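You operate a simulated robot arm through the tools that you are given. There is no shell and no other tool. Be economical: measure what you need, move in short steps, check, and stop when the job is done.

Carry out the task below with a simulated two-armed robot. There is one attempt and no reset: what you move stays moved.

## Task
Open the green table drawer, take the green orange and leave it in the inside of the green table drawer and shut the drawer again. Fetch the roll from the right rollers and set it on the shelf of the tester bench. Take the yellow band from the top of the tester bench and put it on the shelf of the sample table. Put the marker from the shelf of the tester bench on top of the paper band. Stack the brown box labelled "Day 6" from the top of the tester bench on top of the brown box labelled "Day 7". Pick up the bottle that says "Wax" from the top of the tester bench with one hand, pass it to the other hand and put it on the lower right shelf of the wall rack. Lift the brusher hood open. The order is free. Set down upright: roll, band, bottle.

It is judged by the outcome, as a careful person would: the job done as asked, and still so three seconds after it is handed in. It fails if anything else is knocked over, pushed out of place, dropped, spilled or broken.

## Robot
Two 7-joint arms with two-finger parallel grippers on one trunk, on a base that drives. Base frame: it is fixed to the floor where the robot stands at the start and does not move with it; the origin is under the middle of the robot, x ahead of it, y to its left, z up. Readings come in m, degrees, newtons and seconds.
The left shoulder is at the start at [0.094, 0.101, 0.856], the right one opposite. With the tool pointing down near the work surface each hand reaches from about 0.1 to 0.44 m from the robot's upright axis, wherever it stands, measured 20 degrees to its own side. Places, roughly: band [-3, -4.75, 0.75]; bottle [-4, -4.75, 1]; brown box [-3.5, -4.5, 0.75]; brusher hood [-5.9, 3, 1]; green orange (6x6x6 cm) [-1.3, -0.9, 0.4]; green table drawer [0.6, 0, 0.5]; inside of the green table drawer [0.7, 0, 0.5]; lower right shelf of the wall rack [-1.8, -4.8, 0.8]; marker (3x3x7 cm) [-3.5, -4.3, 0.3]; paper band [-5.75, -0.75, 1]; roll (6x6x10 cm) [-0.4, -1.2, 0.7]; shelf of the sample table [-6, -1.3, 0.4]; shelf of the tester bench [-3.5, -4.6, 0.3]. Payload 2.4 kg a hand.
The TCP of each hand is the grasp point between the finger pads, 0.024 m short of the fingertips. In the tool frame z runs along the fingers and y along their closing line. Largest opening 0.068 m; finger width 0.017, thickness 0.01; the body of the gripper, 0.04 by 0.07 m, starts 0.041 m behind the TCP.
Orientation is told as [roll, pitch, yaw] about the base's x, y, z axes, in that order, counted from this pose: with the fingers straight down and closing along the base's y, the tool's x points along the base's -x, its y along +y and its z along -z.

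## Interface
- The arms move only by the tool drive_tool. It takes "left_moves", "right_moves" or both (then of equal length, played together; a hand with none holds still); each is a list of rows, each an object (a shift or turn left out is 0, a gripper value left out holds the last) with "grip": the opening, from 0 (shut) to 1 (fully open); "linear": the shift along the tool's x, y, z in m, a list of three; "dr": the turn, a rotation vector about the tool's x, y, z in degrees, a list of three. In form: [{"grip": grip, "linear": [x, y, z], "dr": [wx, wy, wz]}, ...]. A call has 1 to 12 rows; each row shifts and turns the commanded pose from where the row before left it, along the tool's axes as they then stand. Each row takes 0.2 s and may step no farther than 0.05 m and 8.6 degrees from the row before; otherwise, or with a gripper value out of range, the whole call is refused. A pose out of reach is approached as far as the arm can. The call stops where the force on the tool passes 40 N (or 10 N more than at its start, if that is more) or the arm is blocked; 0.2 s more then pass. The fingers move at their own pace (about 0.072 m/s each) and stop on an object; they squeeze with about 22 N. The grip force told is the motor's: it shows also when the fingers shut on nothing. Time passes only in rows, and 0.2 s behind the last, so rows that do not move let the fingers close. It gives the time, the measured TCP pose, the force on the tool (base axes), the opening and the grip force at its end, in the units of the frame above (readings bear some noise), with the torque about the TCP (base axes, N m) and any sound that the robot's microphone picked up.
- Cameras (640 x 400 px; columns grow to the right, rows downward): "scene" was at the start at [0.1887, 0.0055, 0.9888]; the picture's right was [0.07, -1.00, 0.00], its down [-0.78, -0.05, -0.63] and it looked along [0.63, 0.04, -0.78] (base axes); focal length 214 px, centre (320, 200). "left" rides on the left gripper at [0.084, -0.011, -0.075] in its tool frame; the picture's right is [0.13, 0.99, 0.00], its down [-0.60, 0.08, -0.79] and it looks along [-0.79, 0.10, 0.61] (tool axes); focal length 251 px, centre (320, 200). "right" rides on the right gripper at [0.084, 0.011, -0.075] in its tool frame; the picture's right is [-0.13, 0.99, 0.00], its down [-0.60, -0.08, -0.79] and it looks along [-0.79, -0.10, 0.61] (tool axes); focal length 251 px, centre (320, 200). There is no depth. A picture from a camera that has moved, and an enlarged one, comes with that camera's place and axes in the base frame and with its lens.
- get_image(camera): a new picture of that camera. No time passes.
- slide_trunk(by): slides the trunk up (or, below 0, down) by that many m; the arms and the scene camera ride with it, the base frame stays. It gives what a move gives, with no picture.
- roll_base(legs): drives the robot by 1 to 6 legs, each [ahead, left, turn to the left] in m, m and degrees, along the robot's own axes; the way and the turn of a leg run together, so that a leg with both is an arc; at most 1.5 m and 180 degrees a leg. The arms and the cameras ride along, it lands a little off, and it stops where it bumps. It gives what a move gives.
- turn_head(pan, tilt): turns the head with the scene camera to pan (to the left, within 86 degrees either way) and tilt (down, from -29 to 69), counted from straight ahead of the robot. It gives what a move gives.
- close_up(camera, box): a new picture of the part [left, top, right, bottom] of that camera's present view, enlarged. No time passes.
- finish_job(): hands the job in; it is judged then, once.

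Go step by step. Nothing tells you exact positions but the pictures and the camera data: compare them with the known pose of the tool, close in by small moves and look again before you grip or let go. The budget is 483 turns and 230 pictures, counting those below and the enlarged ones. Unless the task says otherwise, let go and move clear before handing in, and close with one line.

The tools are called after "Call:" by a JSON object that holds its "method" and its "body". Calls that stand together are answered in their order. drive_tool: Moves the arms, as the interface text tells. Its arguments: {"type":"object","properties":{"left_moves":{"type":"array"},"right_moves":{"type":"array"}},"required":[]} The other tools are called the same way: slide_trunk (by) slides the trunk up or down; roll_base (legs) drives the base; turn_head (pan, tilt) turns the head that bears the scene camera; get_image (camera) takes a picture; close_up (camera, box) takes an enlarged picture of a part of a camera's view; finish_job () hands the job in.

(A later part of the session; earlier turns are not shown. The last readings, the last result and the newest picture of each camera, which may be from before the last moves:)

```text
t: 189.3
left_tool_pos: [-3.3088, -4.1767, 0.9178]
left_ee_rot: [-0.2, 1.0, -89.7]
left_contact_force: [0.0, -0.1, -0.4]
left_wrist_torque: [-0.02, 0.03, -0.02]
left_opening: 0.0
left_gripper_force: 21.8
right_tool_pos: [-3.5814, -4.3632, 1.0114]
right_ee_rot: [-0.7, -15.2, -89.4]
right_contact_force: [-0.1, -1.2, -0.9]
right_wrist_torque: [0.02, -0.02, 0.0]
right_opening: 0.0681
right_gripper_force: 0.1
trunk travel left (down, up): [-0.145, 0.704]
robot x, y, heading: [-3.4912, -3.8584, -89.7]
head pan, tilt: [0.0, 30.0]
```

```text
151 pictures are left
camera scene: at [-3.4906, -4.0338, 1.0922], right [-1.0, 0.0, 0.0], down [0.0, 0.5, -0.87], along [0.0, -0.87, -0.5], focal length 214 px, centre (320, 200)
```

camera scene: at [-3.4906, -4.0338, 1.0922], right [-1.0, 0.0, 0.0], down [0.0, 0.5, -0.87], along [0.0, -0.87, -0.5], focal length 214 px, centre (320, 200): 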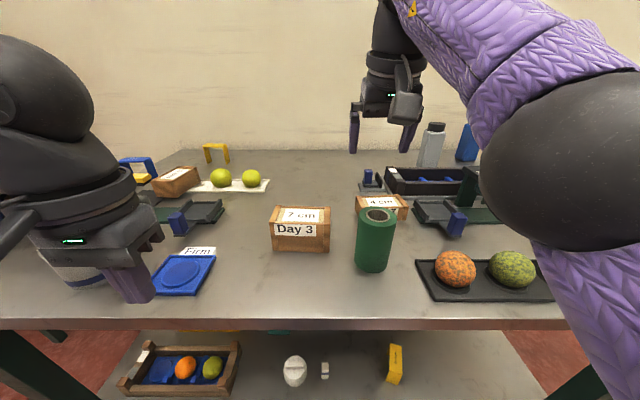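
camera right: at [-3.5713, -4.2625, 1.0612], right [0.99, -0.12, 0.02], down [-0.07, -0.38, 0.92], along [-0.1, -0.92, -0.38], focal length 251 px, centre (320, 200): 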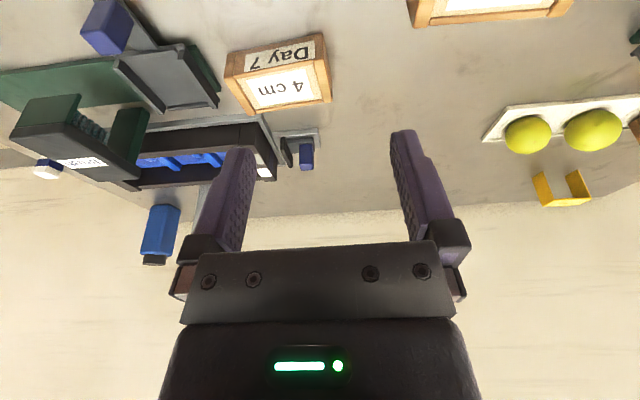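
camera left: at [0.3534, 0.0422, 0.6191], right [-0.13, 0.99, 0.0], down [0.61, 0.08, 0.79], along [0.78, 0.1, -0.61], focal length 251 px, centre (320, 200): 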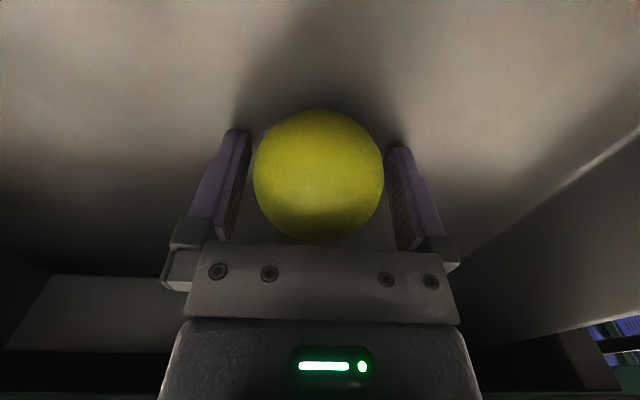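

Call:
{"method": "drive_tool", "body": {"right_moves": [{"linear": [0.033, -0.001, 0.02]}, {"linear": [0.033, -0.001, 0.02]}, {}]}}

Call:
{"method": "get_image", "body": {"camera": "right"}}

```text
t: 190.1
left_tool_pos: [-3.3092, -4.1752, 0.918]
left_ee_rot: [-0.1, 1.0, -89.7]
left_contact_force: [-0.7, 0.6, -0.4]
left_wrist_torque: [-0.06, 0.01, 0.0]
left_opening: 0.0
left_gripper_force: 22.2
right_tool_pos: [-3.5844, -4.3108, 0.9555]
right_ee_rot: [-0.6, -15.0, -89.6]
right_contact_force: [0.4, 0.6, 0.8]
right_wrist_torque: [-0.05, -0.01, 0.04]
right_opening: 0.0682
right_gripper_force: 0.2
trunk travel left (down, up): [-0.145, 0.704]
robot x, y, heading: [-3.4906, -3.8562, -89.8]
head pan, tilt: [0.0, 30.0]
```

```text
150 pictures are left
camera right: at [-3.5751, -4.2093, 1.005], right [0.99, -0.12, 0.02], down [-0.07, -0.38, 0.92], along [-0.1, -0.92, -0.38], focal length 251 px, centre (320, 200)
```

right: 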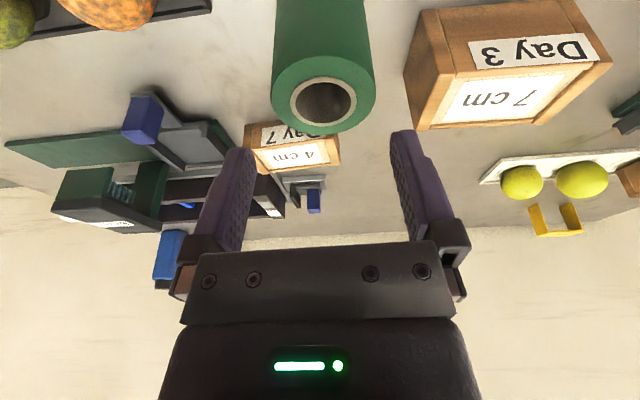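

Call:
{"method": "drive_tool", "body": {"right_moves": [{"linear": [0.005, 0.001, 0.03]}, {"linear": [0.005, 0, 0.022]}, {}]}}

Call:
{"method": "get_image", "body": {"camera": "right"}}

```text
t: 190.9
left_tool_pos: [-3.3077, -4.1761, 0.918]
left_ee_rot: [-0.1, 1.1, -89.7]
left_contact_force: [-0.4, -0.4, -0.4]
left_wrist_torque: [0.0, 0.01, -0.02]
left_opening: 0.0
left_gripper_force: 21.6
right_tool_pos: [-3.5841, -4.3134, 0.9026]
right_ee_rot: [-0.7, -15.3, -89.5]
right_contact_force: [0.8, -0.2, -0.6]
right_wrist_torque: [0.01, 0.0, -0.01]
right_opening: 0.0683
right_gripper_force: 0.0
trunk travel left (down, up): [-0.145, 0.704]
robot x, y, heading: [-3.4936, -3.8558, -89.5]
head pan, tilt: [0.0, 30.0]
```

```text
149 pictures are left
camera right: at [-3.5744, -4.2134, 0.9525], right [0.99, -0.12, 0.02], down [-0.07, -0.38, 0.92], along [-0.1, -0.92, -0.38], focal length 251 px, centre (320, 200)
```

right: 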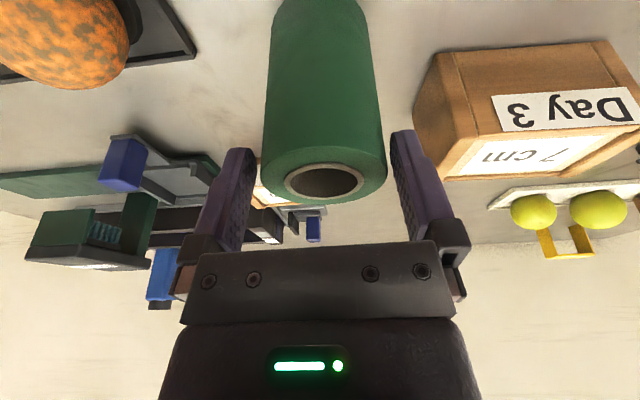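

Call:
{"method": "drive_tool", "body": {"right_moves": [{"linear": [0.002, 0, 0.018]}, {"grip": 0.85}, {"grip": 0.5}, {"grip": 0.5}, {}]}}

Call:
{"method": "get_image", "body": {"camera": "right"}}

```text
t: 192.1
left_tool_pos: [-3.3092, -4.1753, 0.9173]
left_ee_rot: [-0.2, 1.0, -89.7]
left_contact_force: [0.9, 0.6, 0.3]
left_wrist_torque: [-0.02, 0.01, -0.02]
left_opening: 0.0
left_gripper_force: 21.7
right_tool_pos: [-3.5848, -4.3165, 0.8854]
right_ee_rot: [-0.7, -15.2, -89.5]
right_contact_force: [0.3, -1.9, 3.6]
right_wrist_torque: [-0.06, -0.17, -0.01]
right_opening: 0.0583
right_gripper_force: 22.1
trunk travel left (down, up): [-0.145, 0.704]
robot x, y, heading: [-3.4962, -3.855, -89.8]
head pan, tilt: [0.0, 30.0]
```

```text
148 pictures are left
camera right: at [-3.5747, -4.2163, 0.9345], right [0.99, -0.12, 0.02], down [-0.07, -0.38, 0.92], along [-0.1, -0.92, -0.38], focal length 251 px, centre (320, 200)
```

right: 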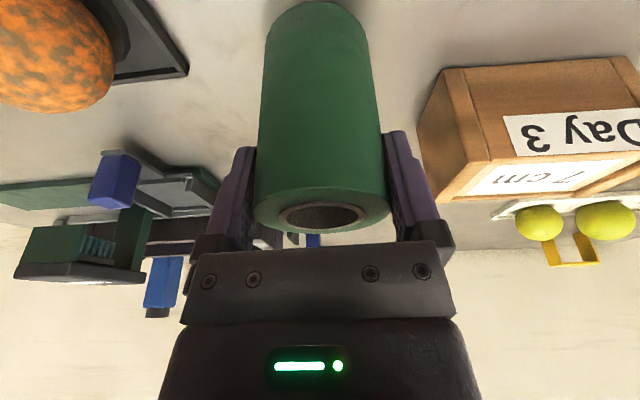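

Call:
{"method": "drive_tool", "body": {"right_moves": [{"linear": [-0.0105, 0, -0.039]}, {"linear": [-0.0105, 0, -0.039]}]}}

Call:
{"method": "roll_base", "body": {"legs": [[-0.42, 0, 0], [0, -0.36, 0]]}}

Call:
{"method": "slide_trunk", "body": {"by": -0.14}}

Call:
{"method": "drive_tool", "body": {"right_moves": [{"linear": [0.0105, 0, 0.039]}, {"linear": [0.0105, 0, 0.039]}, {"linear": [0.0105, 0, 0.039]}, {"linear": [0.0105, 0, 0.039]}, {"linear": [0.0105, 0, 0.039]}, {"linear": [0.0105, 0, 0.039]}, {"linear": [0.0105, 0, 0.039]}, {"linear": [0.0105, 0, 0.039]}, {"linear": [0.0105, 0, 0.039]}, {"linear": [0.0105, 0, 0.039]}]}}

```text
t: 192.7
left_tool_pos: [-3.3087, -4.1756, 0.9188]
left_ee_rot: [-0.2, 1.0, -89.6]
left_contact_force: [-0.8, 0.6, -0.7]
left_wrist_torque: [-0.01, 0.03, 0.0]
left_opening: 0.0
left_gripper_force: 22.1
right_tool_pos: [-3.5853, -4.3158, 0.965]
right_ee_rot: [-0.7, -15.1, -89.4]
right_contact_force: [-0.3, -0.5, -0.4]
right_wrist_torque: [0.03, 0.0, 0.01]
right_opening: 0.0586
right_gripper_force: 22.1
trunk travel left (down, up): [-0.145, 0.704]
robot x, y, heading: [-3.4957, -3.8545, -89.9]
head pan, tilt: [0.0, 30.0]
```

```text
t: 197.2
left_tool_pos: [-3.6698, -3.7558, 0.9176]
left_ee_rot: [-0.2, 1.0, -89.8]
left_contact_force: [0.3, 0.2, 0.4]
left_wrist_torque: [0.02, 0.02, 0.03]
left_opening: 0.0
left_gripper_force: 22.1
right_tool_pos: [-3.9465, -3.8953, 0.9656]
right_ee_rot: [-0.7, -15.3, -89.6]
right_contact_force: [-0.9, -0.2, -0.2]
right_wrist_torque: [-0.02, 0.02, 0.02]
right_opening: 0.0589
right_gripper_force: 21.7
trunk travel left (down, up): [-0.145, 0.704]
robot x, y, heading: [-3.8531, -3.4379, -89.9]
head pan, tilt: [0.0, 30.0]
```

```text
t: 198.9
left_tool_pos: [-3.6697, -3.7557, 0.777]
left_ee_rot: [-0.1, 0.9, -89.8]
left_contact_force: [-0.6, 0.2, -0.8]
left_wrist_torque: [-0.01, 0.02, 0.0]
left_opening: 0.0
left_gripper_force: 22.4
right_tool_pos: [-3.9466, -3.8952, 0.8253]
right_ee_rot: [-0.8, -15.2, -89.6]
right_contact_force: [0.2, -0.3, -1.6]
right_wrist_torque: [0.03, 0.04, 0.01]
right_opening: 0.0584
right_gripper_force: 22.3
trunk travel left (down, up): [-0.005, 0.844]
robot x, y, heading: [-3.8531, -3.441, -90.1]
head pan, tilt: [0.0, 30.0]
```

```text
t: 201.1
left_tool_pos: [-3.6707, -3.7565, 0.7777]
left_ee_rot: [-0.2, 1.0, -89.8]
left_contact_force: [-0.3, -0.9, 0.0]
left_wrist_torque: [-0.01, 0.02, -0.02]
left_opening: 0.0
left_gripper_force: 22.0
right_tool_pos: [-3.9503, -3.8963, 0.4203]
right_ee_rot: [-0.6, -15.2, -89.7]
right_contact_force: [1.3, 0.1, -1.0]
right_wrist_torque: [0.02, 0.02, 0.0]
right_opening: 0.0586
right_gripper_force: 22.2
trunk travel left (down, up): [-0.005, 0.844]
robot x, y, heading: [-3.8516, -3.4356, -89.8]
head pan, tilt: [0.0, 30.0]
```

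Call:
{"method": "drive_tool", "body": {"left_moves": [{"linear": [0.03, 0, -0.04]}, {"linear": [0.03, 0, -0.04]}, {"linear": [0.02, 0, -0.04]}]}}

Call:
{"method": "roll_base", "body": {"legs": [[0.3, 0, 0]]}}

Call:
{"method": "turn_head", "body": {"pan": 0, "tilt": 50}}

Call:
{"method": "get_image", "body": {"camera": "scene"}}

Call:
{"method": "get_image", "body": {"camera": "right"}}

```text
t: 201.9
left_tool_pos: [-3.6959, -3.6803, 0.8692]
left_ee_rot: [-0.2, 1.0, -89.8]
left_contact_force: [-0.4, 0.5, 0.1]
left_wrist_torque: [-0.02, 0.01, -0.02]
left_opening: 0.0
left_gripper_force: 22.2
left hand out of reach, approached as far as the arm can: row 2, 3
right_tool_pos: [-3.9502, -3.8963, 0.422]
right_ee_rot: [-0.7, -15.2, -89.7]
right_contact_force: [1.2, 0.0, -1.5]
right_wrist_torque: [0.01, 0.02, -0.01]
right_opening: 0.0586
right_gripper_force: 21.6
trunk travel left (down, up): [-0.005, 0.844]
robot x, y, heading: [-3.8534, -3.4278, -89.8]
head pan, tilt: [0.0, 30.0]
```

```text
t: 203.9
left_tool_pos: [-3.696, -3.9774, 0.8686]
left_ee_rot: [-0.2, 1.0, -89.9]
left_contact_force: [0.4, -0.8, -0.2]
left_wrist_torque: [-0.01, -0.01, -0.01]
left_opening: 0.0
left_gripper_force: 21.9
right_tool_pos: [-3.951, -4.1931, 0.4209]
right_ee_rot: [-0.7, -15.2, -89.7]
right_contact_force: [0.0, -0.1, -0.3]
right_wrist_torque: [0.02, 0.0, -0.01]
right_opening: 0.0588
right_gripper_force: 22.0
trunk travel left (down, up): [-0.005, 0.844]
robot x, y, heading: [-3.856, -3.7354, -90.0]
head pan, tilt: [0.0, 30.0]
```

```text
t: 204.8
left_tool_pos: [-3.6962, -3.9789, 0.8694]
left_ee_rot: [-0.3, 1.0, -89.9]
left_contact_force: [0.0, -0.1, -0.1]
left_wrist_torque: [-0.02, 0.0, -0.01]
left_opening: 0.0
left_gripper_force: 21.7
right_tool_pos: [-3.9508, -4.1918, 0.4223]
right_ee_rot: [-0.8, -15.2, -89.8]
right_contact_force: [-0.5, 0.2, -0.4]
right_wrist_torque: [0.03, 0.03, 0.03]
right_opening: 0.0587
right_gripper_force: 21.8
trunk travel left (down, up): [-0.005, 0.844]
robot x, y, heading: [-3.8518, -3.7334, -89.7]
head pan, tilt: [0.0, 50.0]
```

```text
147 pictures are left
camera scene: at [-3.8517, -3.9457, 0.9169], right [-1.0, 0.0, 0.0], down [0.0, 0.77, -0.64], along [0.0, -0.64, -0.77], focal length 214 px, centre (320, 200)
```

scene: 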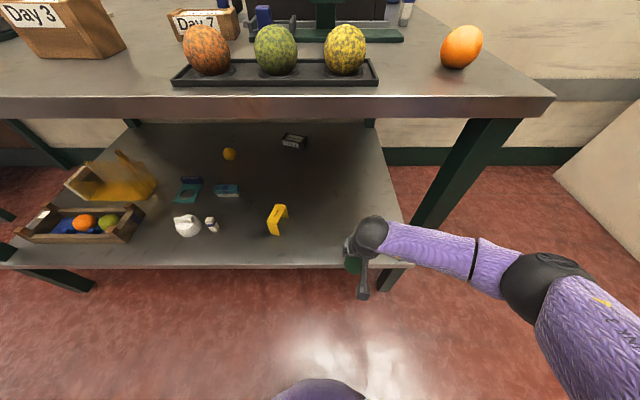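

```text
146 pictures are left
camera right: at [-3.9399, -4.0928, 0.4707], right [0.99, -0.12, 0.02], down [-0.07, -0.38, 0.92], along [-0.11, -0.92, -0.38], focal length 251 px, centre (320, 200)
```

right: 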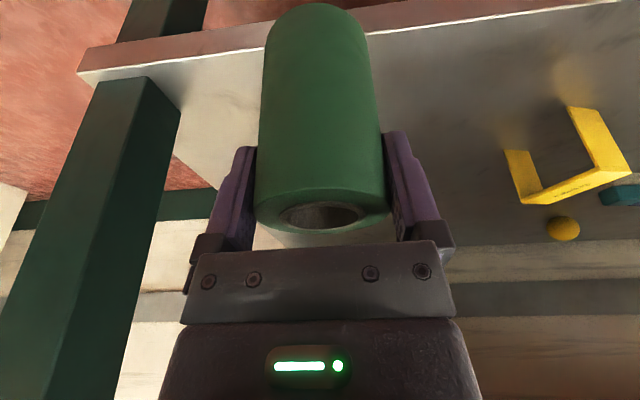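

Call:
{"method": "roll_base", "body": {"legs": [[0, 0.06, 0], [0.11, 0, 0]]}}

Call:
{"method": "drive_tool", "body": {"right_moves": [{"linear": [0.007, 0, 0.026]}, {"linear": [0.005, 0, 0.019]}, {}]}}

Call:
{"method": "get_image", "body": {"camera": "right"}}

Call:
{"method": "get_image", "body": {"camera": "scene"}}

```text
t: 206.5
left_tool_pos: [-3.6365, -4.0878, 0.869]
left_ee_rot: [-0.2, 0.9, -89.8]
left_contact_force: [0.5, -0.1, -0.2]
left_wrist_torque: [-0.01, 0.02, 0.0]
left_opening: 0.0
left_gripper_force: 22.5
right_tool_pos: [-3.8904, -4.3027, 0.4215]
right_ee_rot: [-0.7, -15.1, -89.7]
right_contact_force: [0.0, 0.0, -1.0]
right_wrist_torque: [0.0, 0.01, 0.02]
right_opening: 0.0588
right_gripper_force: 22.3
trunk travel left (down, up): [-0.005, 0.844]
robot x, y, heading: [-3.7893, -3.8434, -90.0]
head pan, tilt: [0.0, 50.0]
```

```text
t: 207.3
left_tool_pos: [-3.6346, -4.0854, 0.8682]
left_ee_rot: [-0.2, 0.9, -89.8]
left_contact_force: [-0.1, -0.1, 0.3]
left_wrist_torque: [0.03, 0.01, -0.03]
left_opening: 0.0
left_gripper_force: 21.9
right_tool_pos: [-3.8899, -4.304, 0.3761]
right_ee_rot: [-0.6, -15.4, -89.6]
right_contact_force: [1.0, -4.1, 18.3]
right_wrist_torque: [-0.18, -0.64, -0.04]
right_opening: 0.0589
right_gripper_force: 21.7
trunk travel left (down, up): [-0.005, 0.844]
robot x, y, heading: [-3.7916, -3.8392, -89.9]
head pan, tilt: [0.0, 50.0]
```

```text
145 pictures are left
camera right: at [-3.8795, -4.2032, 0.425], right [0.99, -0.12, 0.02], down [-0.07, -0.37, 0.93], along [-0.1, -0.92, -0.38], focal length 251 px, centre (320, 200)
```

right: 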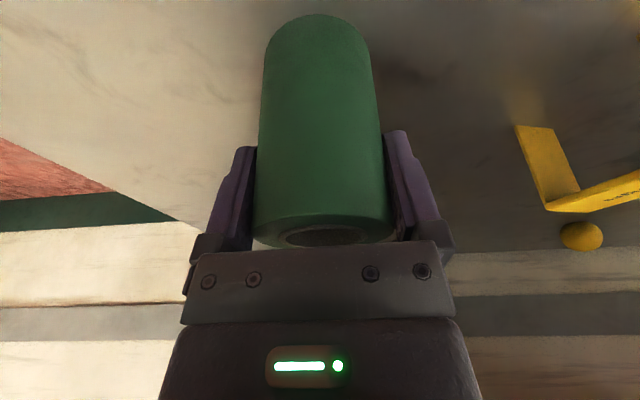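

```text
144 pictures are left
camera scene: at [-3.7909, -4.0546, 0.9173], right [-1.0, 0.0, 0.0], down [0.0, 0.77, -0.64], along [0.0, -0.64, -0.77], focal length 214 px, centre (320, 200)
```

scene: 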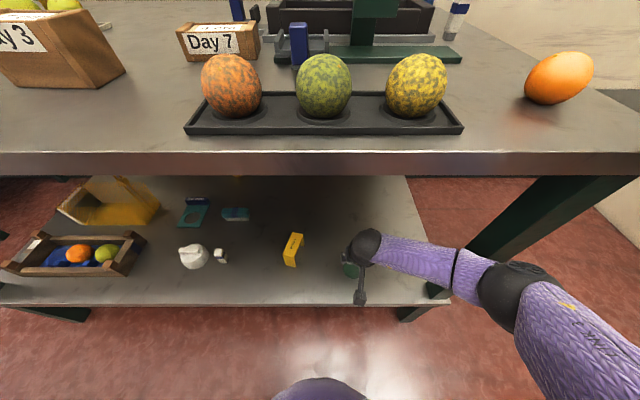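

Call:
{"method": "drive_tool", "body": {"right_moves": [{"linear": [-0.0003, 0, -0.001], "grip": 0.9}, {"grip": 1}, {"grip": 1}, {}]}}

Call:
{"method": "get_image", "body": {"camera": "right"}}

```text
t: 208.3
left_tool_pos: [-3.6368, -4.087, 0.869]
left_ee_rot: [-0.2, 0.9, -89.9]
left_contact_force: [-0.7, 0.6, -0.2]
left_wrist_torque: [0.04, 0.0, -0.01]
left_opening: 0.0
left_gripper_force: 22.3
right_tool_pos: [-3.8913, -4.3026, 0.3759]
right_ee_rot: [-0.8, -15.1, -89.6]
right_contact_force: [0.0, -0.4, 0.1]
right_wrist_torque: [0.02, 0.01, -0.02]
right_opening: 0.0683
right_gripper_force: 0.1
trunk travel left (down, up): [-0.005, 0.844]
robot x, y, heading: [-3.7968, -3.8429, -90.1]
head pan, tilt: [0.0, 50.0]
```

```text
143 pictures are left
camera right: at [-3.88, -4.2028, 0.4251], right [0.99, -0.12, 0.02], down [-0.07, -0.38, 0.92], along [-0.1, -0.92, -0.38], focal length 251 px, centre (320, 200)
```

right: 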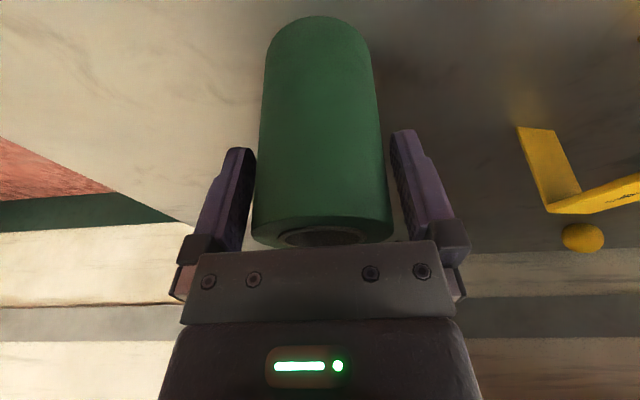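

Call:
{"method": "drive_tool", "body": {"right_moves": [{"linear": [0, 0, -0.04]}, {"linear": [0, 0, -0.04]}, {"linear": [0, 0, -0.04]}]}}

Call:
{"method": "get_image", "body": {"camera": "right"}}

```text
t: 209.1
left_tool_pos: [-3.6357, -4.0867, 0.8683]
left_ee_rot: [-0.2, 1.0, -89.8]
left_contact_force: [0.6, 0.1, -0.9]
left_wrist_torque: [0.02, -0.02, 0.03]
left_opening: 0.0
left_gripper_force: 21.6
right_tool_pos: [-3.8889, -4.2721, 0.4919]
right_ee_rot: [-0.8, -15.1, -89.5]
right_contact_force: [-0.6, 0.5, 0.9]
right_wrist_torque: [0.02, 0.04, 0.0]
right_opening: 0.068
right_gripper_force: 0.1
trunk travel left (down, up): [-0.005, 0.844]
robot x, y, heading: [-3.793, -3.841, -90.5]
head pan, tilt: [0.0, 50.0]
```

```text
142 pictures are left
camera right: at [-3.8779, -4.1707, 0.5414], right [0.99, -0.12, 0.02], down [-0.07, -0.38, 0.92], along [-0.1, -0.92, -0.38], focal length 251 px, centre (320, 200)
```

right: 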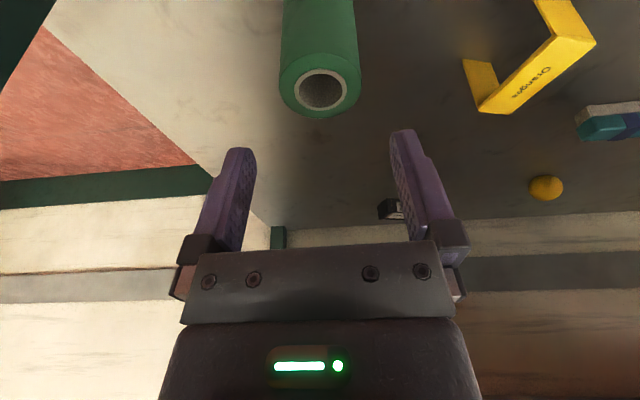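

Call:
{"method": "close_up", "body": {"camera": "scene", "box": [160, 190, 320, 290]}}

Call:
{"method": "close_up", "body": {"camera": "right", "box": [440, 0, 640, 125]}}

```text
4.00 times, centred on (240, 240) of scene
camera zoom: at [-3.7912, -4.0556, 0.9168], right [-1.0, 0.0, 0.0], down [0.0, 0.77, -0.64], along [0.0, -0.64, -0.77], focal length 858 px, centre (640, 40)
```

zoom: 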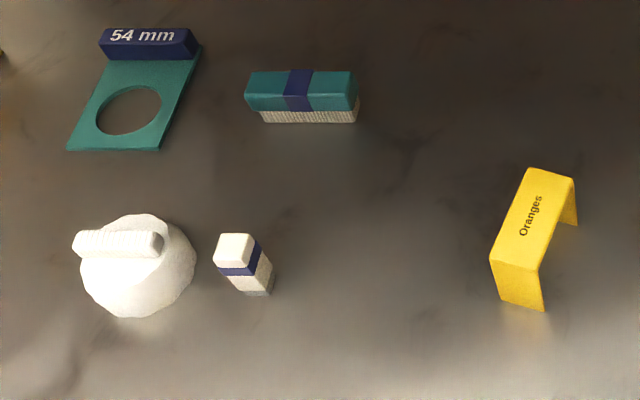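

```text
3.20 times, centred on (540, 62) of right
camera zoom: at [-3.8779, -4.1707, 0.5414], right [0.99, -0.12, 0.02], down [-0.07, -0.38, 0.92], along [-0.1, -0.92, -0.38], focal length 805 px, centre (-384, 640)
```

zoom: 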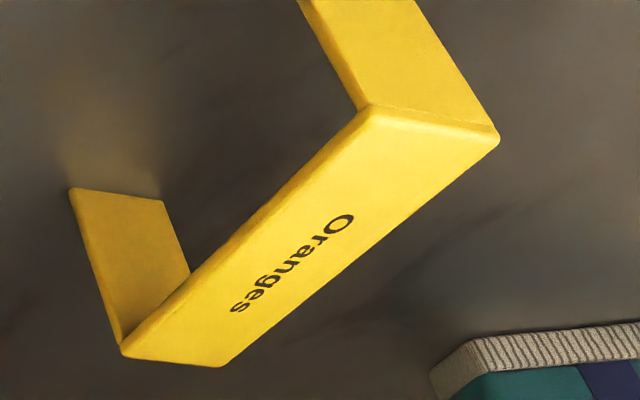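

Roll is on the shelf, upright. The white block with the blue stripe is 3×3×7 cm, so I take it for the marker. Next I survey the bench top.

Call:
{"method": "drive_tool", "body": {"right_moves": [{"linear": [0.03, 0, -0.03]}, {"linear": [0.03, 0, -0.03]}]}}

Call:
{"method": "roll_base", "body": {"legs": [[-0.25, 0, 0], [0, 0.45, 0]]}}

Call:
{"method": "slide_trunk", "body": {"by": 0.4}}

Call:
{"method": "turn_head", "body": {"pan": 0, "tilt": 40}}

Call:
{"method": "get_image", "body": {"camera": "scene"}}

```text
t: 209.7
left_tool_pos: [-3.635, -4.0872, 0.8693]
left_ee_rot: [-0.2, 1.0, -89.7]
left_contact_force: [0.5, -0.6, -0.4]
left_wrist_torque: [-0.01, -0.04, -0.02]
left_opening: 0.0
left_gripper_force: 21.7
right_tool_pos: [-3.8882, -4.1966, 0.5344]
right_ee_rot: [-0.8, -15.2, -89.6]
right_contact_force: [0.5, 0.7, -0.1]
right_wrist_torque: [0.03, -0.02, 0.03]
right_opening: 0.0677
right_gripper_force: 0.0
trunk travel left (down, up): [-0.005, 0.844]
robot x, y, heading: [-3.7932, -3.8451, -90.0]
head pan, tilt: [0.0, 50.0]
```

```text
t: 213.9
left_tool_pos: [-3.1834, -3.8369, 0.8691]
left_ee_rot: [-0.3, 0.9, -90.2]
left_contact_force: [0.1, 0.2, 0.6]
left_wrist_torque: [0.02, -0.01, -0.02]
left_opening: 0.0
left_gripper_force: 21.8
right_tool_pos: [-3.4368, -3.946, 0.5339]
right_ee_rot: [-0.7, -15.1, -89.9]
right_contact_force: [0.0, 0.0, -0.6]
right_wrist_torque: [0.0, 0.03, 0.03]
right_opening: 0.0679
right_gripper_force: 0.1
trunk travel left (down, up): [-0.005, 0.844]
robot x, y, heading: [-3.3363, -3.591, -90.0]
head pan, tilt: [0.0, 50.0]
```

```text
t: 217.7
left_tool_pos: [-3.1831, -3.8378, 1.2693]
left_ee_rot: [-0.2, 1.0, -90.2]
left_contact_force: [-0.1, 0.9, 0.2]
left_wrist_torque: [0.02, 0.0, -0.02]
left_opening: 0.0001
left_gripper_force: 22.5
right_tool_pos: [-3.436, -3.9461, 0.9344]
right_ee_rot: [-0.7, -15.1, -89.9]
right_contact_force: [0.7, 0.2, 0.1]
right_wrist_torque: [0.04, 0.02, 0.01]
right_opening: 0.0681
right_gripper_force: 0.1
trunk travel left (down, up): [-0.405, 0.444]
robot x, y, heading: [-3.3397, -3.5914, -90.5]
head pan, tilt: [0.0, 50.0]
```

```text
t: 218.4
left_tool_pos: [-3.1833, -3.8372, 1.2695]
left_ee_rot: [-0.3, 0.9, -90.1]
left_contact_force: [0.7, -0.4, 0.2]
left_wrist_torque: [0.02, 0.03, -0.01]
left_opening: 0.0
left_gripper_force: 22.6
right_tool_pos: [-3.4365, -3.9464, 0.934]
right_ee_rot: [-0.7, -15.2, -89.9]
right_contact_force: [-0.3, -0.5, 0.4]
right_wrist_torque: [-0.06, 0.01, 0.03]
right_opening: 0.0678
right_gripper_force: 0.1
trunk travel left (down, up): [-0.405, 0.444]
robot x, y, heading: [-3.3414, -3.5905, -90.3]
head pan, tilt: [0.0, 40.0]
```

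```text
139 pictures are left
camera scene: at [-3.3385, -3.7065, 1.3407], right [-1.0, 0.0, 0.0], down [0.0, 0.64, -0.77], along [0.0, -0.77, -0.64], focal length 214 px, centre (320, 200)
```

scene: 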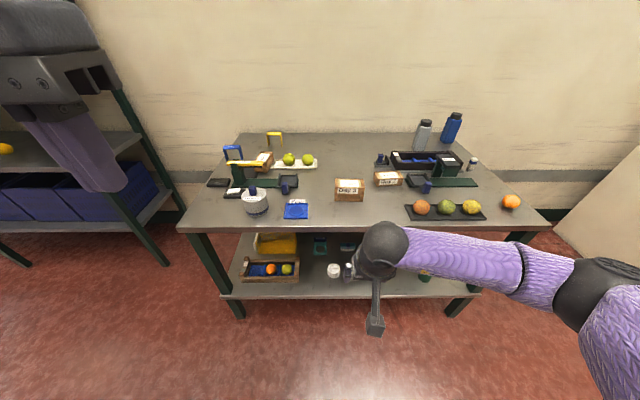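

Call:
{"method": "close_up", "body": {"camera": "scene", "box": [190, 110, 350, 235]}}

Call:
{"method": "close_up", "body": {"camera": "scene", "box": [340, 100, 520, 220]}}

```text
3.20 times, centred on (270, 172) of scene
camera zoom: at [-3.3385, -3.7065, 1.3407], right [-1.0, 0.0, 0.0], down [0.0, 0.64, -0.77], along [0.0, -0.77, -0.64], focal length 686 px, centre (480, 288)
```

zoom: 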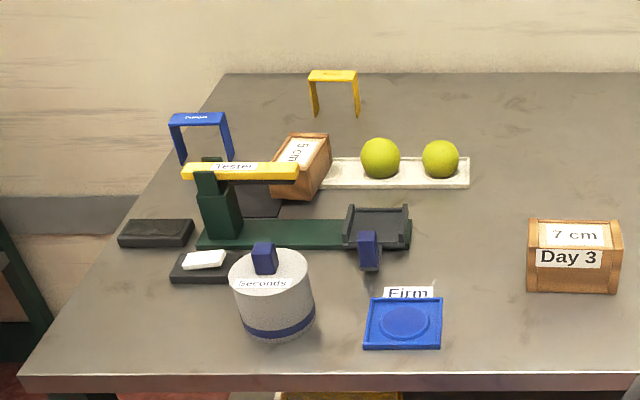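

```text
3.33 times, centred on (430, 160) of scene
camera zoom: at [-3.3385, -3.7065, 1.3407], right [-1.0, 0.0, 0.0], down [0.0, 0.64, -0.77], along [0.0, -0.77, -0.64], focal length 715 px, centre (-47, 333)
```

zoom: 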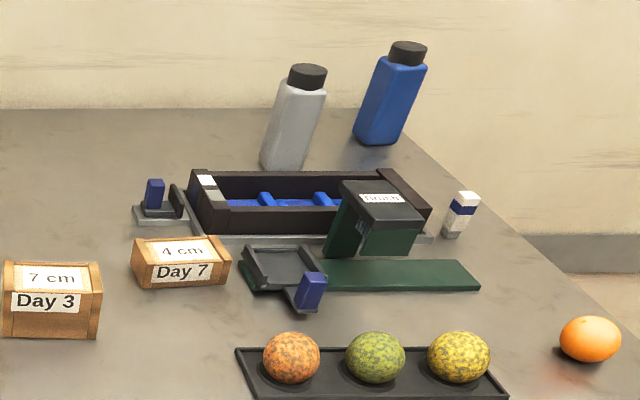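

Call:
{"method": "drive_tool", "body": {"right_moves": [{"linear": [-0.013, 0, -0.048]}, {"linear": [-0.013, 0, -0.048]}, {"linear": [-0.013, 0, -0.048]}, {"linear": [-0.013, 0, -0.048]}, {"linear": [-0.013, 0, -0.048]}]}}

Call:
{"method": "roll_base", "body": {"legs": [[0, -1.38, 0], [0.5, 0, 0]]}}

Call:
{"method": "turn_head", "body": {"pan": 40, "tilt": 25}}

Call:
{"method": "get_image", "body": {"camera": "scene"}}

```text
t: 219.6
left_tool_pos: [-3.1841, -3.8371, 1.2681]
left_ee_rot: [-0.2, 0.9, -90.1]
left_contact_force: [0.2, 0.3, -0.3]
left_wrist_torque: [0.0, 0.0, -0.04]
left_opening: 0.0001
left_gripper_force: 21.9
right_tool_pos: [-3.4355, -3.948, 1.1847]
right_ee_rot: [-0.8, -15.2, -89.9]
right_contact_force: [-1.0, 0.3, 0.6]
right_wrist_torque: [0.01, 0.02, 0.02]
right_opening: 0.0679
right_gripper_force: 0.1
trunk travel left (down, up): [-0.405, 0.444]
robot x, y, heading: [-3.3399, -3.5935, -90.2]
head pan, tilt: [0.0, 40.0]
```

```text
t: 229.0
left_tool_pos: [-4.5509, -4.3304, 1.2688]
left_ee_rot: [-0.1, 1.1, -89.6]
left_contact_force: [0.2, -0.9, -0.2]
left_wrist_torque: [0.02, 0.01, 0.02]
left_opening: 0.0
left_gripper_force: 21.9
right_tool_pos: [-4.802, -4.4441, 1.1839]
right_ee_rot: [-0.8, -15.1, -89.3]
right_contact_force: [0.0, -1.3, 0.4]
right_wrist_torque: [-0.01, 0.0, -0.01]
right_opening: 0.0679
right_gripper_force: 0.2
trunk travel left (down, up): [-0.405, 0.444]
robot x, y, heading: [-4.7117, -4.0883, -89.9]
head pan, tilt: [0.0, 40.0]
```

```text
t: 230.1
left_tool_pos: [-4.5519, -4.3311, 1.2698]
left_ee_rot: [-0.2, 0.9, -89.5]
left_contact_force: [0.3, -0.4, -0.2]
left_wrist_torque: [0.01, 0.01, 0.01]
left_opening: 0.0001
left_gripper_force: 21.9
right_tool_pos: [-4.8012, -4.4436, 1.1834]
right_ee_rot: [-0.8, -15.1, -89.3]
right_contact_force: [-0.4, -0.1, -1.2]
right_wrist_torque: [-0.04, 0.03, 0.02]
right_opening: 0.0682
right_gripper_force: 0.1
trunk travel left (down, up): [-0.405, 0.444]
robot x, y, heading: [-4.7076, -4.0856, -89.7]
head pan, tilt: [40.0, 25.0]
```

```text
136 pictures are left
camera scene: at [-4.649, -4.1872, 1.3641], right [-0.76, -0.65, 0.0], down [-0.27, 0.32, -0.91], along [0.59, -0.69, -0.42], focal length 214 px, centre (320, 200)
```

scene: 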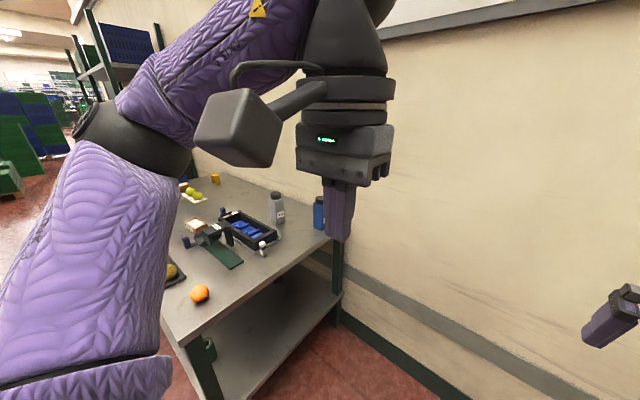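

Call:
{"method": "close_up", "body": {"camera": "scene", "box": [180, 170, 340, 270]}}

```text
4.00 times, centred on (260, 220) of scene
camera zoom: at [-4.649, -4.1872, 1.3641], right [-0.76, -0.65, 0.0], down [-0.27, 0.32, -0.91], along [0.59, -0.69, -0.42], focal length 858 px, centre (560, 120)
```

zoom: 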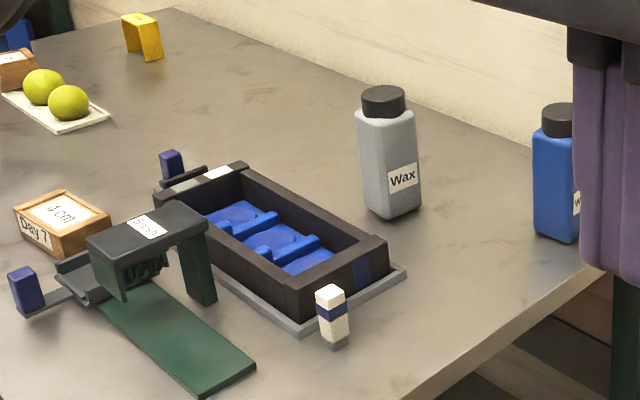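

Call:
{"method": "roll_base", "body": {"legs": [[0, 0, 89.8], [0.3, 0, 0], [0, -0.5, 0]]}}

Call:
{"method": "turn_head", "body": {"pan": -15, "tilt": 45}}

Call:
{"method": "get_image", "body": {"camera": "scene"}}

Call:
{"method": "get_image", "body": {"camera": "right"}}

```text
t: 238.5
left_tool_pos: [-4.1598, -4.4261, 1.2686]
left_ee_rot: [-0.2, 0.9, 0.7]
left_contact_force: [0.5, 0.0, -0.1]
left_wrist_torque: [0.01, -0.04, -0.01]
left_opening: 0.0
left_gripper_force: 22.5
right_tool_pos: [-4.0482, -4.6752, 1.1842]
right_ee_rot: [-0.7, -15.3, 0.8]
right_contact_force: [1.0, -0.7, -0.2]
right_wrist_torque: [0.03, 0.01, -0.02]
right_opening: 0.068
right_gripper_force: 0.0
trunk travel left (down, up): [-0.405, 0.444]
robot x, y, heading: [-4.4067, -4.5851, 0.5]
head pan, tilt: [40.0, 25.0]
```

```text
t: 239.8
left_tool_pos: [-4.1615, -4.426, 1.2694]
left_ee_rot: [-0.2, 0.8, 0.7]
left_contact_force: [-0.1, -0.6, -0.5]
left_wrist_torque: [-0.01, -0.01, 0.03]
left_opening: 0.0
left_gripper_force: 21.8
right_tool_pos: [-4.0483, -4.6738, 1.1843]
right_ee_rot: [-0.6, -15.1, 0.8]
right_contact_force: [1.2, 0.3, 0.2]
right_wrist_torque: [0.01, -0.05, -0.01]
right_opening: 0.0676
right_gripper_force: 0.1
trunk travel left (down, up): [-0.405, 0.444]
robot x, y, heading: [-4.408, -4.5838, 0.7]
head pan, tilt: [-15.0, 45.0]
```

```text
134 pictures are left
camera scene: at [-4.2941, -4.6044, 1.3336], right [-0.25, -0.97, 0.0], down [-0.68, 0.18, -0.71], along [0.68, -0.18, -0.71], focal length 214 px, centre (320, 200)
```

scene: 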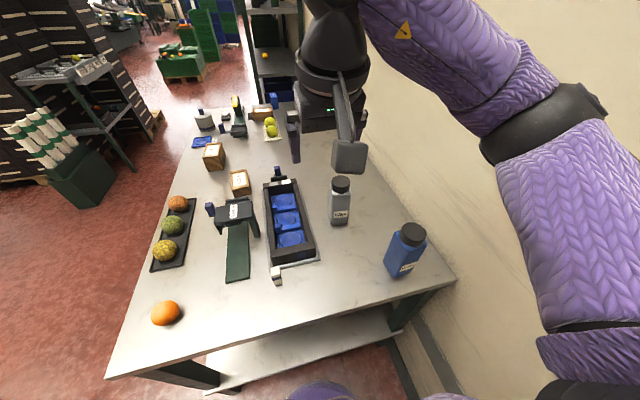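

```text
133 pictures are left
camera right: at [-4.1486, -4.665, 1.2333], right [0.11, 0.99, 0.02], down [0.38, -0.06, 0.92], along [0.92, -0.1, -0.38], focal length 251 px, centre (320, 200)
```

right: 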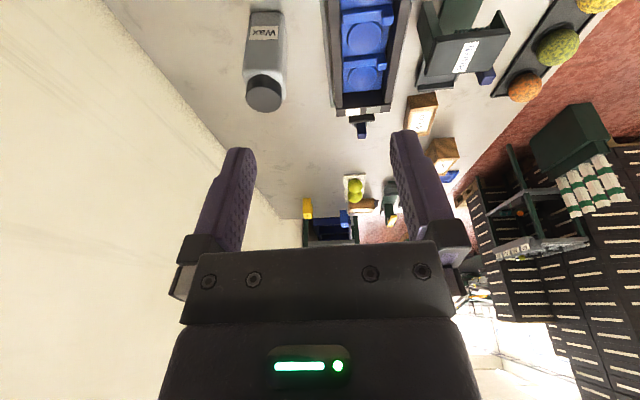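

Call:
{"method": "drive_tool", "body": {"right_moves": [{"linear": [-0.0188, -0.0162, 0.0317]}, {"linear": [-0.0188, -0.0162, 0.0317]}, {"linear": [-0.0188, -0.0162, 0.0317]}, {"linear": [-0.0188, -0.0162, 0.0317]}, {"linear": [-0.0188, -0.0162, 0.0317]}, {"linear": [-0.0188, -0.0162, 0.0317]}, {}]}}

Call:
{"method": "get_image", "body": {"camera": "right"}}

Call:
{"method": "get_image", "body": {"camera": "scene"}}

```text
t: 241.3
left_tool_pos: [-4.1619, -4.426, 1.2701]
left_ee_rot: [-0.3, 0.9, 0.8]
left_contact_force: [0.0, -1.2, -0.8]
left_wrist_torque: [0.0, 0.01, -0.02]
left_opening: 0.0003
left_gripper_force: 22.0
right_tool_pos: [-3.8883, -4.7723, 1.0303]
right_ee_rot: [-0.7, -15.2, 0.9]
right_contact_force: [0.2, -0.2, 0.7]
right_wrist_torque: [-0.02, 0.0, -0.02]
right_opening: 0.068
right_gripper_force: 0.0
trunk travel left (down, up): [-0.405, 0.444]
robot x, y, heading: [-4.407, -4.5834, 0.3]
head pan, tilt: [-15.0, 45.0]
```

```text
132 pictures are left
camera right: at [-3.9887, -4.7627, 1.08], right [0.11, 0.99, 0.02], down [0.38, -0.06, 0.92], along [0.92, -0.1, -0.38], focal length 251 px, centre (320, 200)
```

right: 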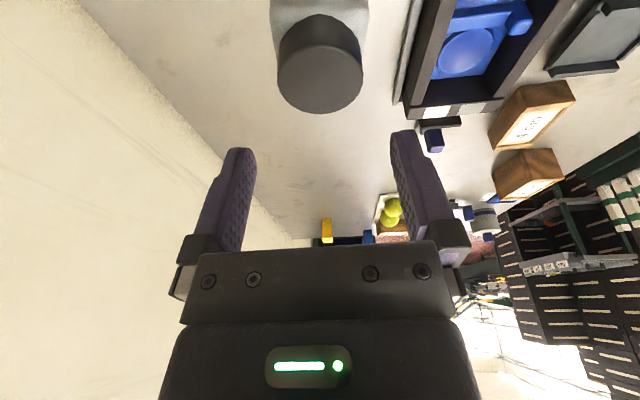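

```text
131 pictures are left
camera scene: at [-4.2941, -4.6046, 1.3336], right [-0.25, -0.97, 0.0], down [-0.68, 0.18, -0.71], along [0.68, -0.18, -0.71], focal length 214 px, centre (320, 200)
```

scene: 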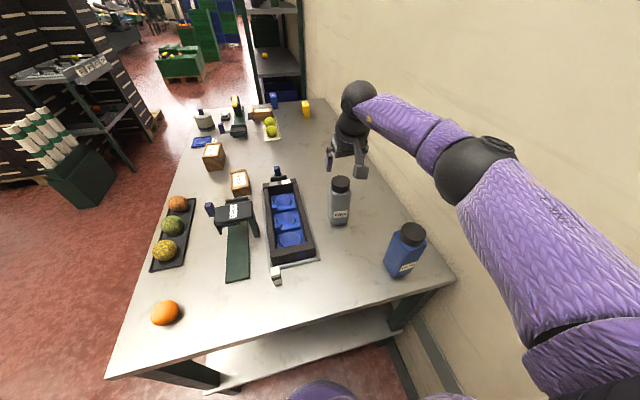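

Call:
{"method": "drive_tool", "body": {"right_moves": [{"linear": [0.005, -0.001, 0.035]}, {"linear": [0.004, -0.001, 0.022]}, {}]}}

Call:
{"method": "get_image", "body": {"camera": "right"}}

```text
t: 242.2
left_tool_pos: [-4.1615, -4.4254, 1.2678]
left_ee_rot: [-0.2, 0.9, 0.8]
left_contact_force: [-0.4, 0.5, -0.5]
left_wrist_torque: [-0.02, -0.03, -0.04]
left_opening: 0.0002
left_gripper_force: 21.9
right_tool_pos: [-3.8813, -4.7742, 0.9729]
right_ee_rot: [-0.7, -15.2, 0.9]
right_contact_force: [-0.2, -0.9, 0.9]
right_wrist_torque: [0.01, 0.01, 0.01]
right_opening: 0.068
right_gripper_force: 0.1
trunk travel left (down, up): [-0.405, 0.444]
robot x, y, heading: [-4.4029, -4.5816, 0.5]
head pan, tilt: [-15.0, 45.0]
```

```text
130 pictures are left
camera right: at [-3.9827, -4.7652, 1.022], right [0.11, 0.99, 0.02], down [0.38, -0.06, 0.92], along [0.92, -0.1, -0.38], focal length 251 px, centre (320, 200)
```

right: 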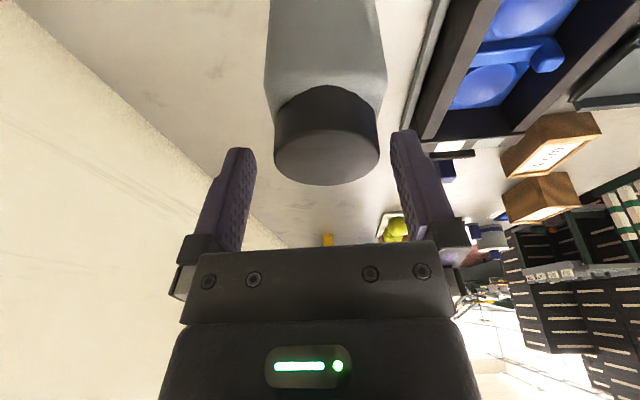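

Call:
{"method": "drive_tool", "body": {"right_moves": [{"linear": [0.004, 0, 0.028]}, {"grip": 0.85}, {"grip": 0.6}, {"grip": 0.5}, {"grip": 0.5}]}}

Call:
{"method": "get_image", "body": {"camera": "right"}}

```text
t: 243.3
left_tool_pos: [-4.1617, -4.4261, 1.2697]
left_ee_rot: [-0.3, 0.9, 0.7]
left_contact_force: [-0.4, 0.4, -0.5]
left_wrist_torque: [0.0, 0.01, 0.05]
left_opening: 0.0
left_gripper_force: 22.0
right_tool_pos: [-3.8783, -4.7739, 0.9445]
right_ee_rot: [-0.8, -15.3, 0.8]
right_contact_force: [1.3, 2.1, 3.9]
right_wrist_torque: [0.1, -0.03, -0.02]
right_opening: 0.0602
right_gripper_force: 21.8
trunk travel left (down, up): [-0.405, 0.444]
robot x, y, heading: [-4.4026, -4.5834, 0.5]
head pan, tilt: [-15.0, 45.0]
```

```text
129 pictures are left
camera right: at [-3.9793, -4.7644, 0.9941], right [0.11, 0.99, 0.02], down [0.38, -0.06, 0.92], along [0.92, -0.1, -0.38], focal length 251 px, centre (320, 200)
```

right: 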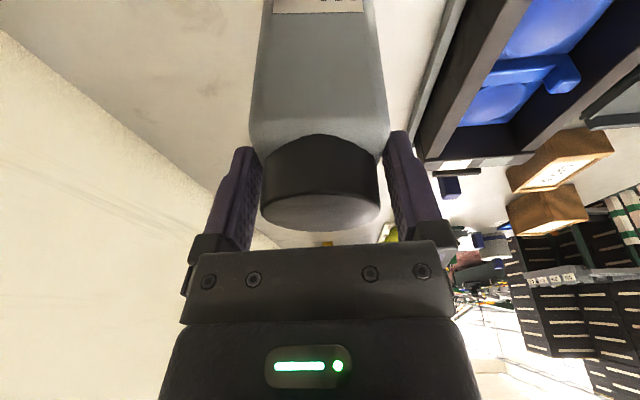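

Call:
{"method": "drive_tool", "body": {"right_moves": [{"grip": 1}, {"grip": 1}, {"linear": [0.003, 0, 0.014]}, {"grip": 0.85}, {"grip": 0.5}, {"grip": 0.5}]}}

Call:
{"method": "get_image", "body": {"camera": "right"}}

```text
t: 244.8
left_tool_pos: [-4.1612, -4.4249, 1.2698]
left_ee_rot: [-0.3, 0.9, 0.6]
left_contact_force: [-0.4, 0.1, -0.6]
left_wrist_torque: [0.04, 0.01, -0.01]
left_opening: 0.0001
left_gripper_force: 22.0
right_tool_pos: [-3.8782, -4.7751, 0.9311]
right_ee_rot: [-0.7, -15.3, 0.9]
right_contact_force: [-0.1, 3.6, 5.9]
right_wrist_torque: [0.09, -0.17, -0.05]
right_opening: 0.0601
right_gripper_force: 21.6
trunk travel left (down, up): [-0.405, 0.444]
robot x, y, heading: [-4.4043, -4.5833, 0.7]
head pan, tilt: [-15.0, 45.0]
```

```text
128 pictures are left
camera right: at [-3.9786, -4.7647, 0.9802], right [0.11, 0.99, 0.02], down [0.38, -0.06, 0.92], along [0.92, -0.1, -0.38], focal length 251 px, centre (320, 200)
```

right: 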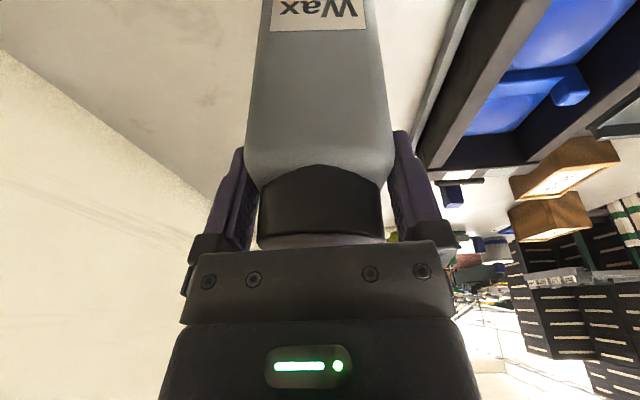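

Call:
{"method": "drive_tool", "body": {"right_moves": [{"linear": [-0.005, 0, -0.019]}, {"linear": [-0.0104, 0, -0.0386]}, {"linear": [-0.0104, 0, -0.0386]}, {"linear": [-0.0104, 0, -0.0386]}, {"linear": [-0.0104, 0, -0.0386]}]}}

Call:
{"method": "get_image", "body": {"camera": "right"}}

```text
t: 245.9
left_tool_pos: [-4.1624, -4.4255, 1.2695]
left_ee_rot: [-0.1, 1.0, 0.7]
left_contact_force: [0.8, -0.4, 0.5]
left_wrist_torque: [-0.02, -0.02, 0.0]
left_opening: 0.0001
left_gripper_force: 22.2
right_tool_pos: [-3.8773, -4.7725, 1.1102]
right_ee_rot: [-0.8, -15.2, 0.9]
right_contact_force: [-0.7, -0.7, -5.1]
right_wrist_torque: [0.03, 0.02, -0.01]
right_opening: 0.0595
right_gripper_force: 22.2
trunk travel left (down, up): [-0.405, 0.444]
robot x, y, heading: [-4.408, -4.586, 0.6]
head pan, tilt: [-15.0, 45.0]
```

```text
127 pictures are left
camera right: at [-3.9787, -4.7636, 1.1597], right [0.11, 0.99, 0.02], down [0.38, -0.06, 0.92], along [0.92, -0.1, -0.38], focal length 251 px, centre (320, 200)
```

right: 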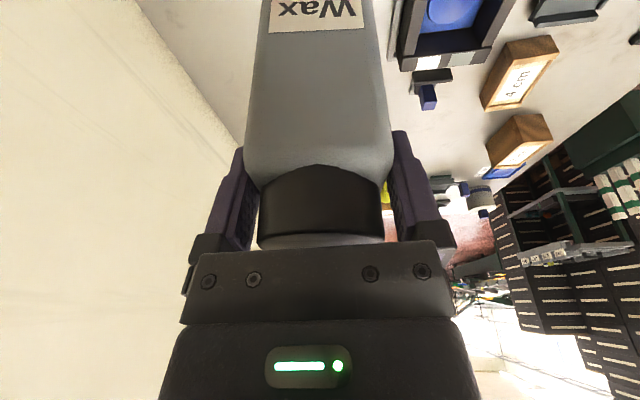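

Call:
{"method": "drive_tool", "body": {"right_moves": [{"linear": [0.025, 0, -0.02]}, {"linear": [0.025, 0, -0.02]}, {"linear": [0.025, 0, -0.02]}, {"linear": [0.025, 0, -0.02]}]}}

Call:
{"method": "roll_base", "body": {"legs": [[-0.3, 0, 0], [0, 0.95, 0]]}}

Call:
{"method": "turn_head", "body": {"pan": 0, "tilt": 40}}

Call:
{"method": "get_image", "body": {"camera": "scene"}}

```text
t: 246.9
left_tool_pos: [-4.1613, -4.4262, 1.269]
left_ee_rot: [-0.2, 1.0, 0.7]
left_contact_force: [0.8, -0.6, -0.9]
left_wrist_torque: [0.01, 0.04, 0.03]
left_opening: 0.0
left_gripper_force: 22.2
right_tool_pos: [-3.9959, -4.772, 1.1607]
right_ee_rot: [-0.8, -15.2, 0.9]
right_contact_force: [0.8, 0.3, -4.5]
right_wrist_torque: [-0.04, 0.01, -0.01]
right_opening: 0.0597
right_gripper_force: 22.3
trunk travel left (down, up): [-0.405, 0.444]
robot x, y, heading: [-4.4042, -4.5817, 0.4]
head pan, tilt: [-15.0, 45.0]
```

```text
t: 253.5
left_tool_pos: [-4.4668, -3.4852, 1.2687]
left_ee_rot: [-0.2, 1.0, 0.5]
left_contact_force: [-0.1, -0.8, -0.8]
left_wrist_torque: [-0.01, 0.0, 0.0]
left_opening: 0.0
left_gripper_force: 22.0
right_tool_pos: [-4.2999, -3.8337, 1.1618]
right_ee_rot: [-0.7, -15.2, 0.7]
right_contact_force: [0.2, 0.5, -4.1]
right_wrist_torque: [0.0, 0.0, -0.01]
right_opening: 0.0593
right_gripper_force: 22.1
trunk travel left (down, up): [-0.405, 0.444]
robot x, y, heading: [-4.7117, -3.6432, 0.7]
head pan, tilt: [-15.0, 45.0]
```

```text
t: 254.3
left_tool_pos: [-4.4671, -3.4851, 1.2682]
left_ee_rot: [-0.2, 1.0, 0.5]
left_contact_force: [-0.3, -0.4, 0.1]
left_wrist_torque: [-0.03, 0.02, 0.02]
left_opening: 0.0001
left_gripper_force: 22.1
right_tool_pos: [-4.2996, -3.8331, 1.162]
right_ee_rot: [-0.7, -15.0, 0.7]
right_contact_force: [0.7, 1.1, -4.5]
right_wrist_torque: [0.01, 0.04, 0.03]
right_opening: 0.0595
right_gripper_force: 22.2
trunk travel left (down, up): [-0.405, 0.444]
robot x, y, heading: [-4.7108, -3.6415, 0.3]
head pan, tilt: [0.0, 40.0]
```

```text
126 pictures are left
camera scene: at [-4.5927, -3.6435, 1.3407], right [0.01, -1.0, 0.0], down [-0.64, 0.0, -0.77], along [0.77, 0.0, -0.64], focal length 214 px, centre (320, 200)
```

scene: 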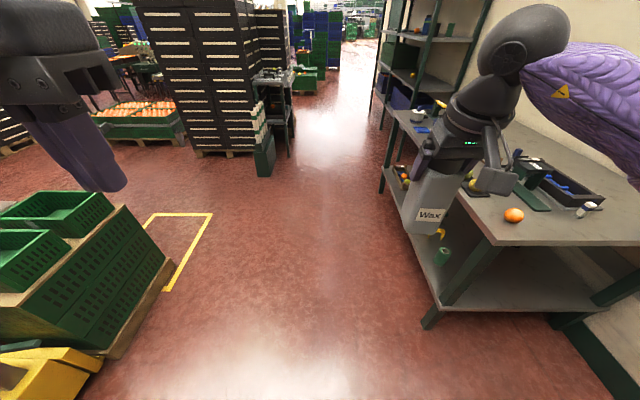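

Call:
{"method": "drive_tool", "body": {"left_moves": [{"linear": [-0.04, 0.025, 0.0], "grip": 1}, {"linear": [-0.04, 0.025, 0.0]}, {"linear": [-0.04, 0.025, 0.0]}]}}

Call:
{"method": "drive_tool", "body": {"left_moves": [{"dr": [0, 0, 8.2]}, {"dr": [0, 0, 8.2]}, {"dr": [0, 0, 8.2]}, {"dr": [0, 0, 8.2]}, {"dr": [0, 0, 8.2]}, {"dr": [0, 0, 8.2]}, {"dr": [0, 0, 8.2]}, {"dr": [0, 0, 8.2]}, {"dr": [0, 0, 8.2]}, {"dr": [0, 0, 8.2]}, {"dr": [0, 0, 8]}]}}

Call:
{"method": "drive_tool", "body": {"left_moves": [{"dr": [0, -8.2, 0]}, {"dr": [0, -8.2, 0]}, {"dr": [0, -8.2, 0]}, {"dr": [0, -8.2, 0]}, {"dr": [0, -8.2, 0]}, {"dr": [0, -8.2, 0]}, {"dr": [0, -8.2, 0]}]}}

```text
t: 255.1
left_tool_pos: [-4.347, -3.4089, 1.2669]
left_ee_rot: [-0.2, 0.9, 0.5]
left_contact_force: [0.0, 0.3, -0.1]
left_wrist_torque: [0.0, -0.01, 0.02]
left_opening: 0.068
left_gripper_force: 0.0
right_tool_pos: [-4.2987, -3.8342, 1.1603]
right_ee_rot: [-0.7, -15.1, 0.8]
right_contact_force: [0.0, 0.7, -5.2]
right_wrist_torque: [-0.01, 0.0, 0.0]
right_opening: 0.0593
right_gripper_force: 21.7
trunk travel left (down, up): [-0.405, 0.444]
robot x, y, heading: [-4.7123, -3.6463, 0.5]
head pan, tilt: [0.0, 40.0]
```

```text
t: 257.5
left_tool_pos: [-4.4864, -3.5457, 1.1897]
left_ee_rot: [-0.9, -0.4, -89.6]
left_contact_force: [0.4, 0.4, -1.0]
left_wrist_torque: [0.01, -0.01, 0.02]
left_opening: 0.0679
left_gripper_force: 0.0
left hand out of reach, approached as far as the arm can: row 3, 4, 5, 6, 7, 8, 9, 10, 11
right_tool_pos: [-4.2998, -3.8345, 1.1605]
right_ee_rot: [-0.8, -15.1, 0.6]
right_contact_force: [0.8, -0.5, -4.7]
right_wrist_torque: [-0.01, 0.0, 0.04]
right_opening: 0.0592
right_gripper_force: 21.9
trunk travel left (down, up): [-0.405, 0.444]
robot x, y, heading: [-4.7128, -3.6462, 0.5]
head pan, tilt: [0.0, 40.0]
```

```text
t: 259.1
left_tool_pos: [-4.4934, -3.5493, 1.1955]
left_ee_rot: [-1.9, -57.7, -87.6]
left_contact_force: [-0.5, -0.4, 0.2]
left_wrist_torque: [-0.02, -0.02, -0.01]
left_opening: 0.068
left_gripper_force: 0.1
left hand out of reach, approached as far as the arm can: row 6, 7
right_tool_pos: [-4.3002, -3.833, 1.1611]
right_ee_rot: [-0.7, -15.1, 0.7]
right_contact_force: [-0.2, -0.2, -4.4]
right_wrist_torque: [-0.02, 0.02, 0.02]
right_opening: 0.0587
right_gripper_force: 21.8
trunk travel left (down, up): [-0.405, 0.444]
robot x, y, heading: [-4.7086, -3.6444, 0.3]
head pan, tilt: [0.0, 40.0]
```

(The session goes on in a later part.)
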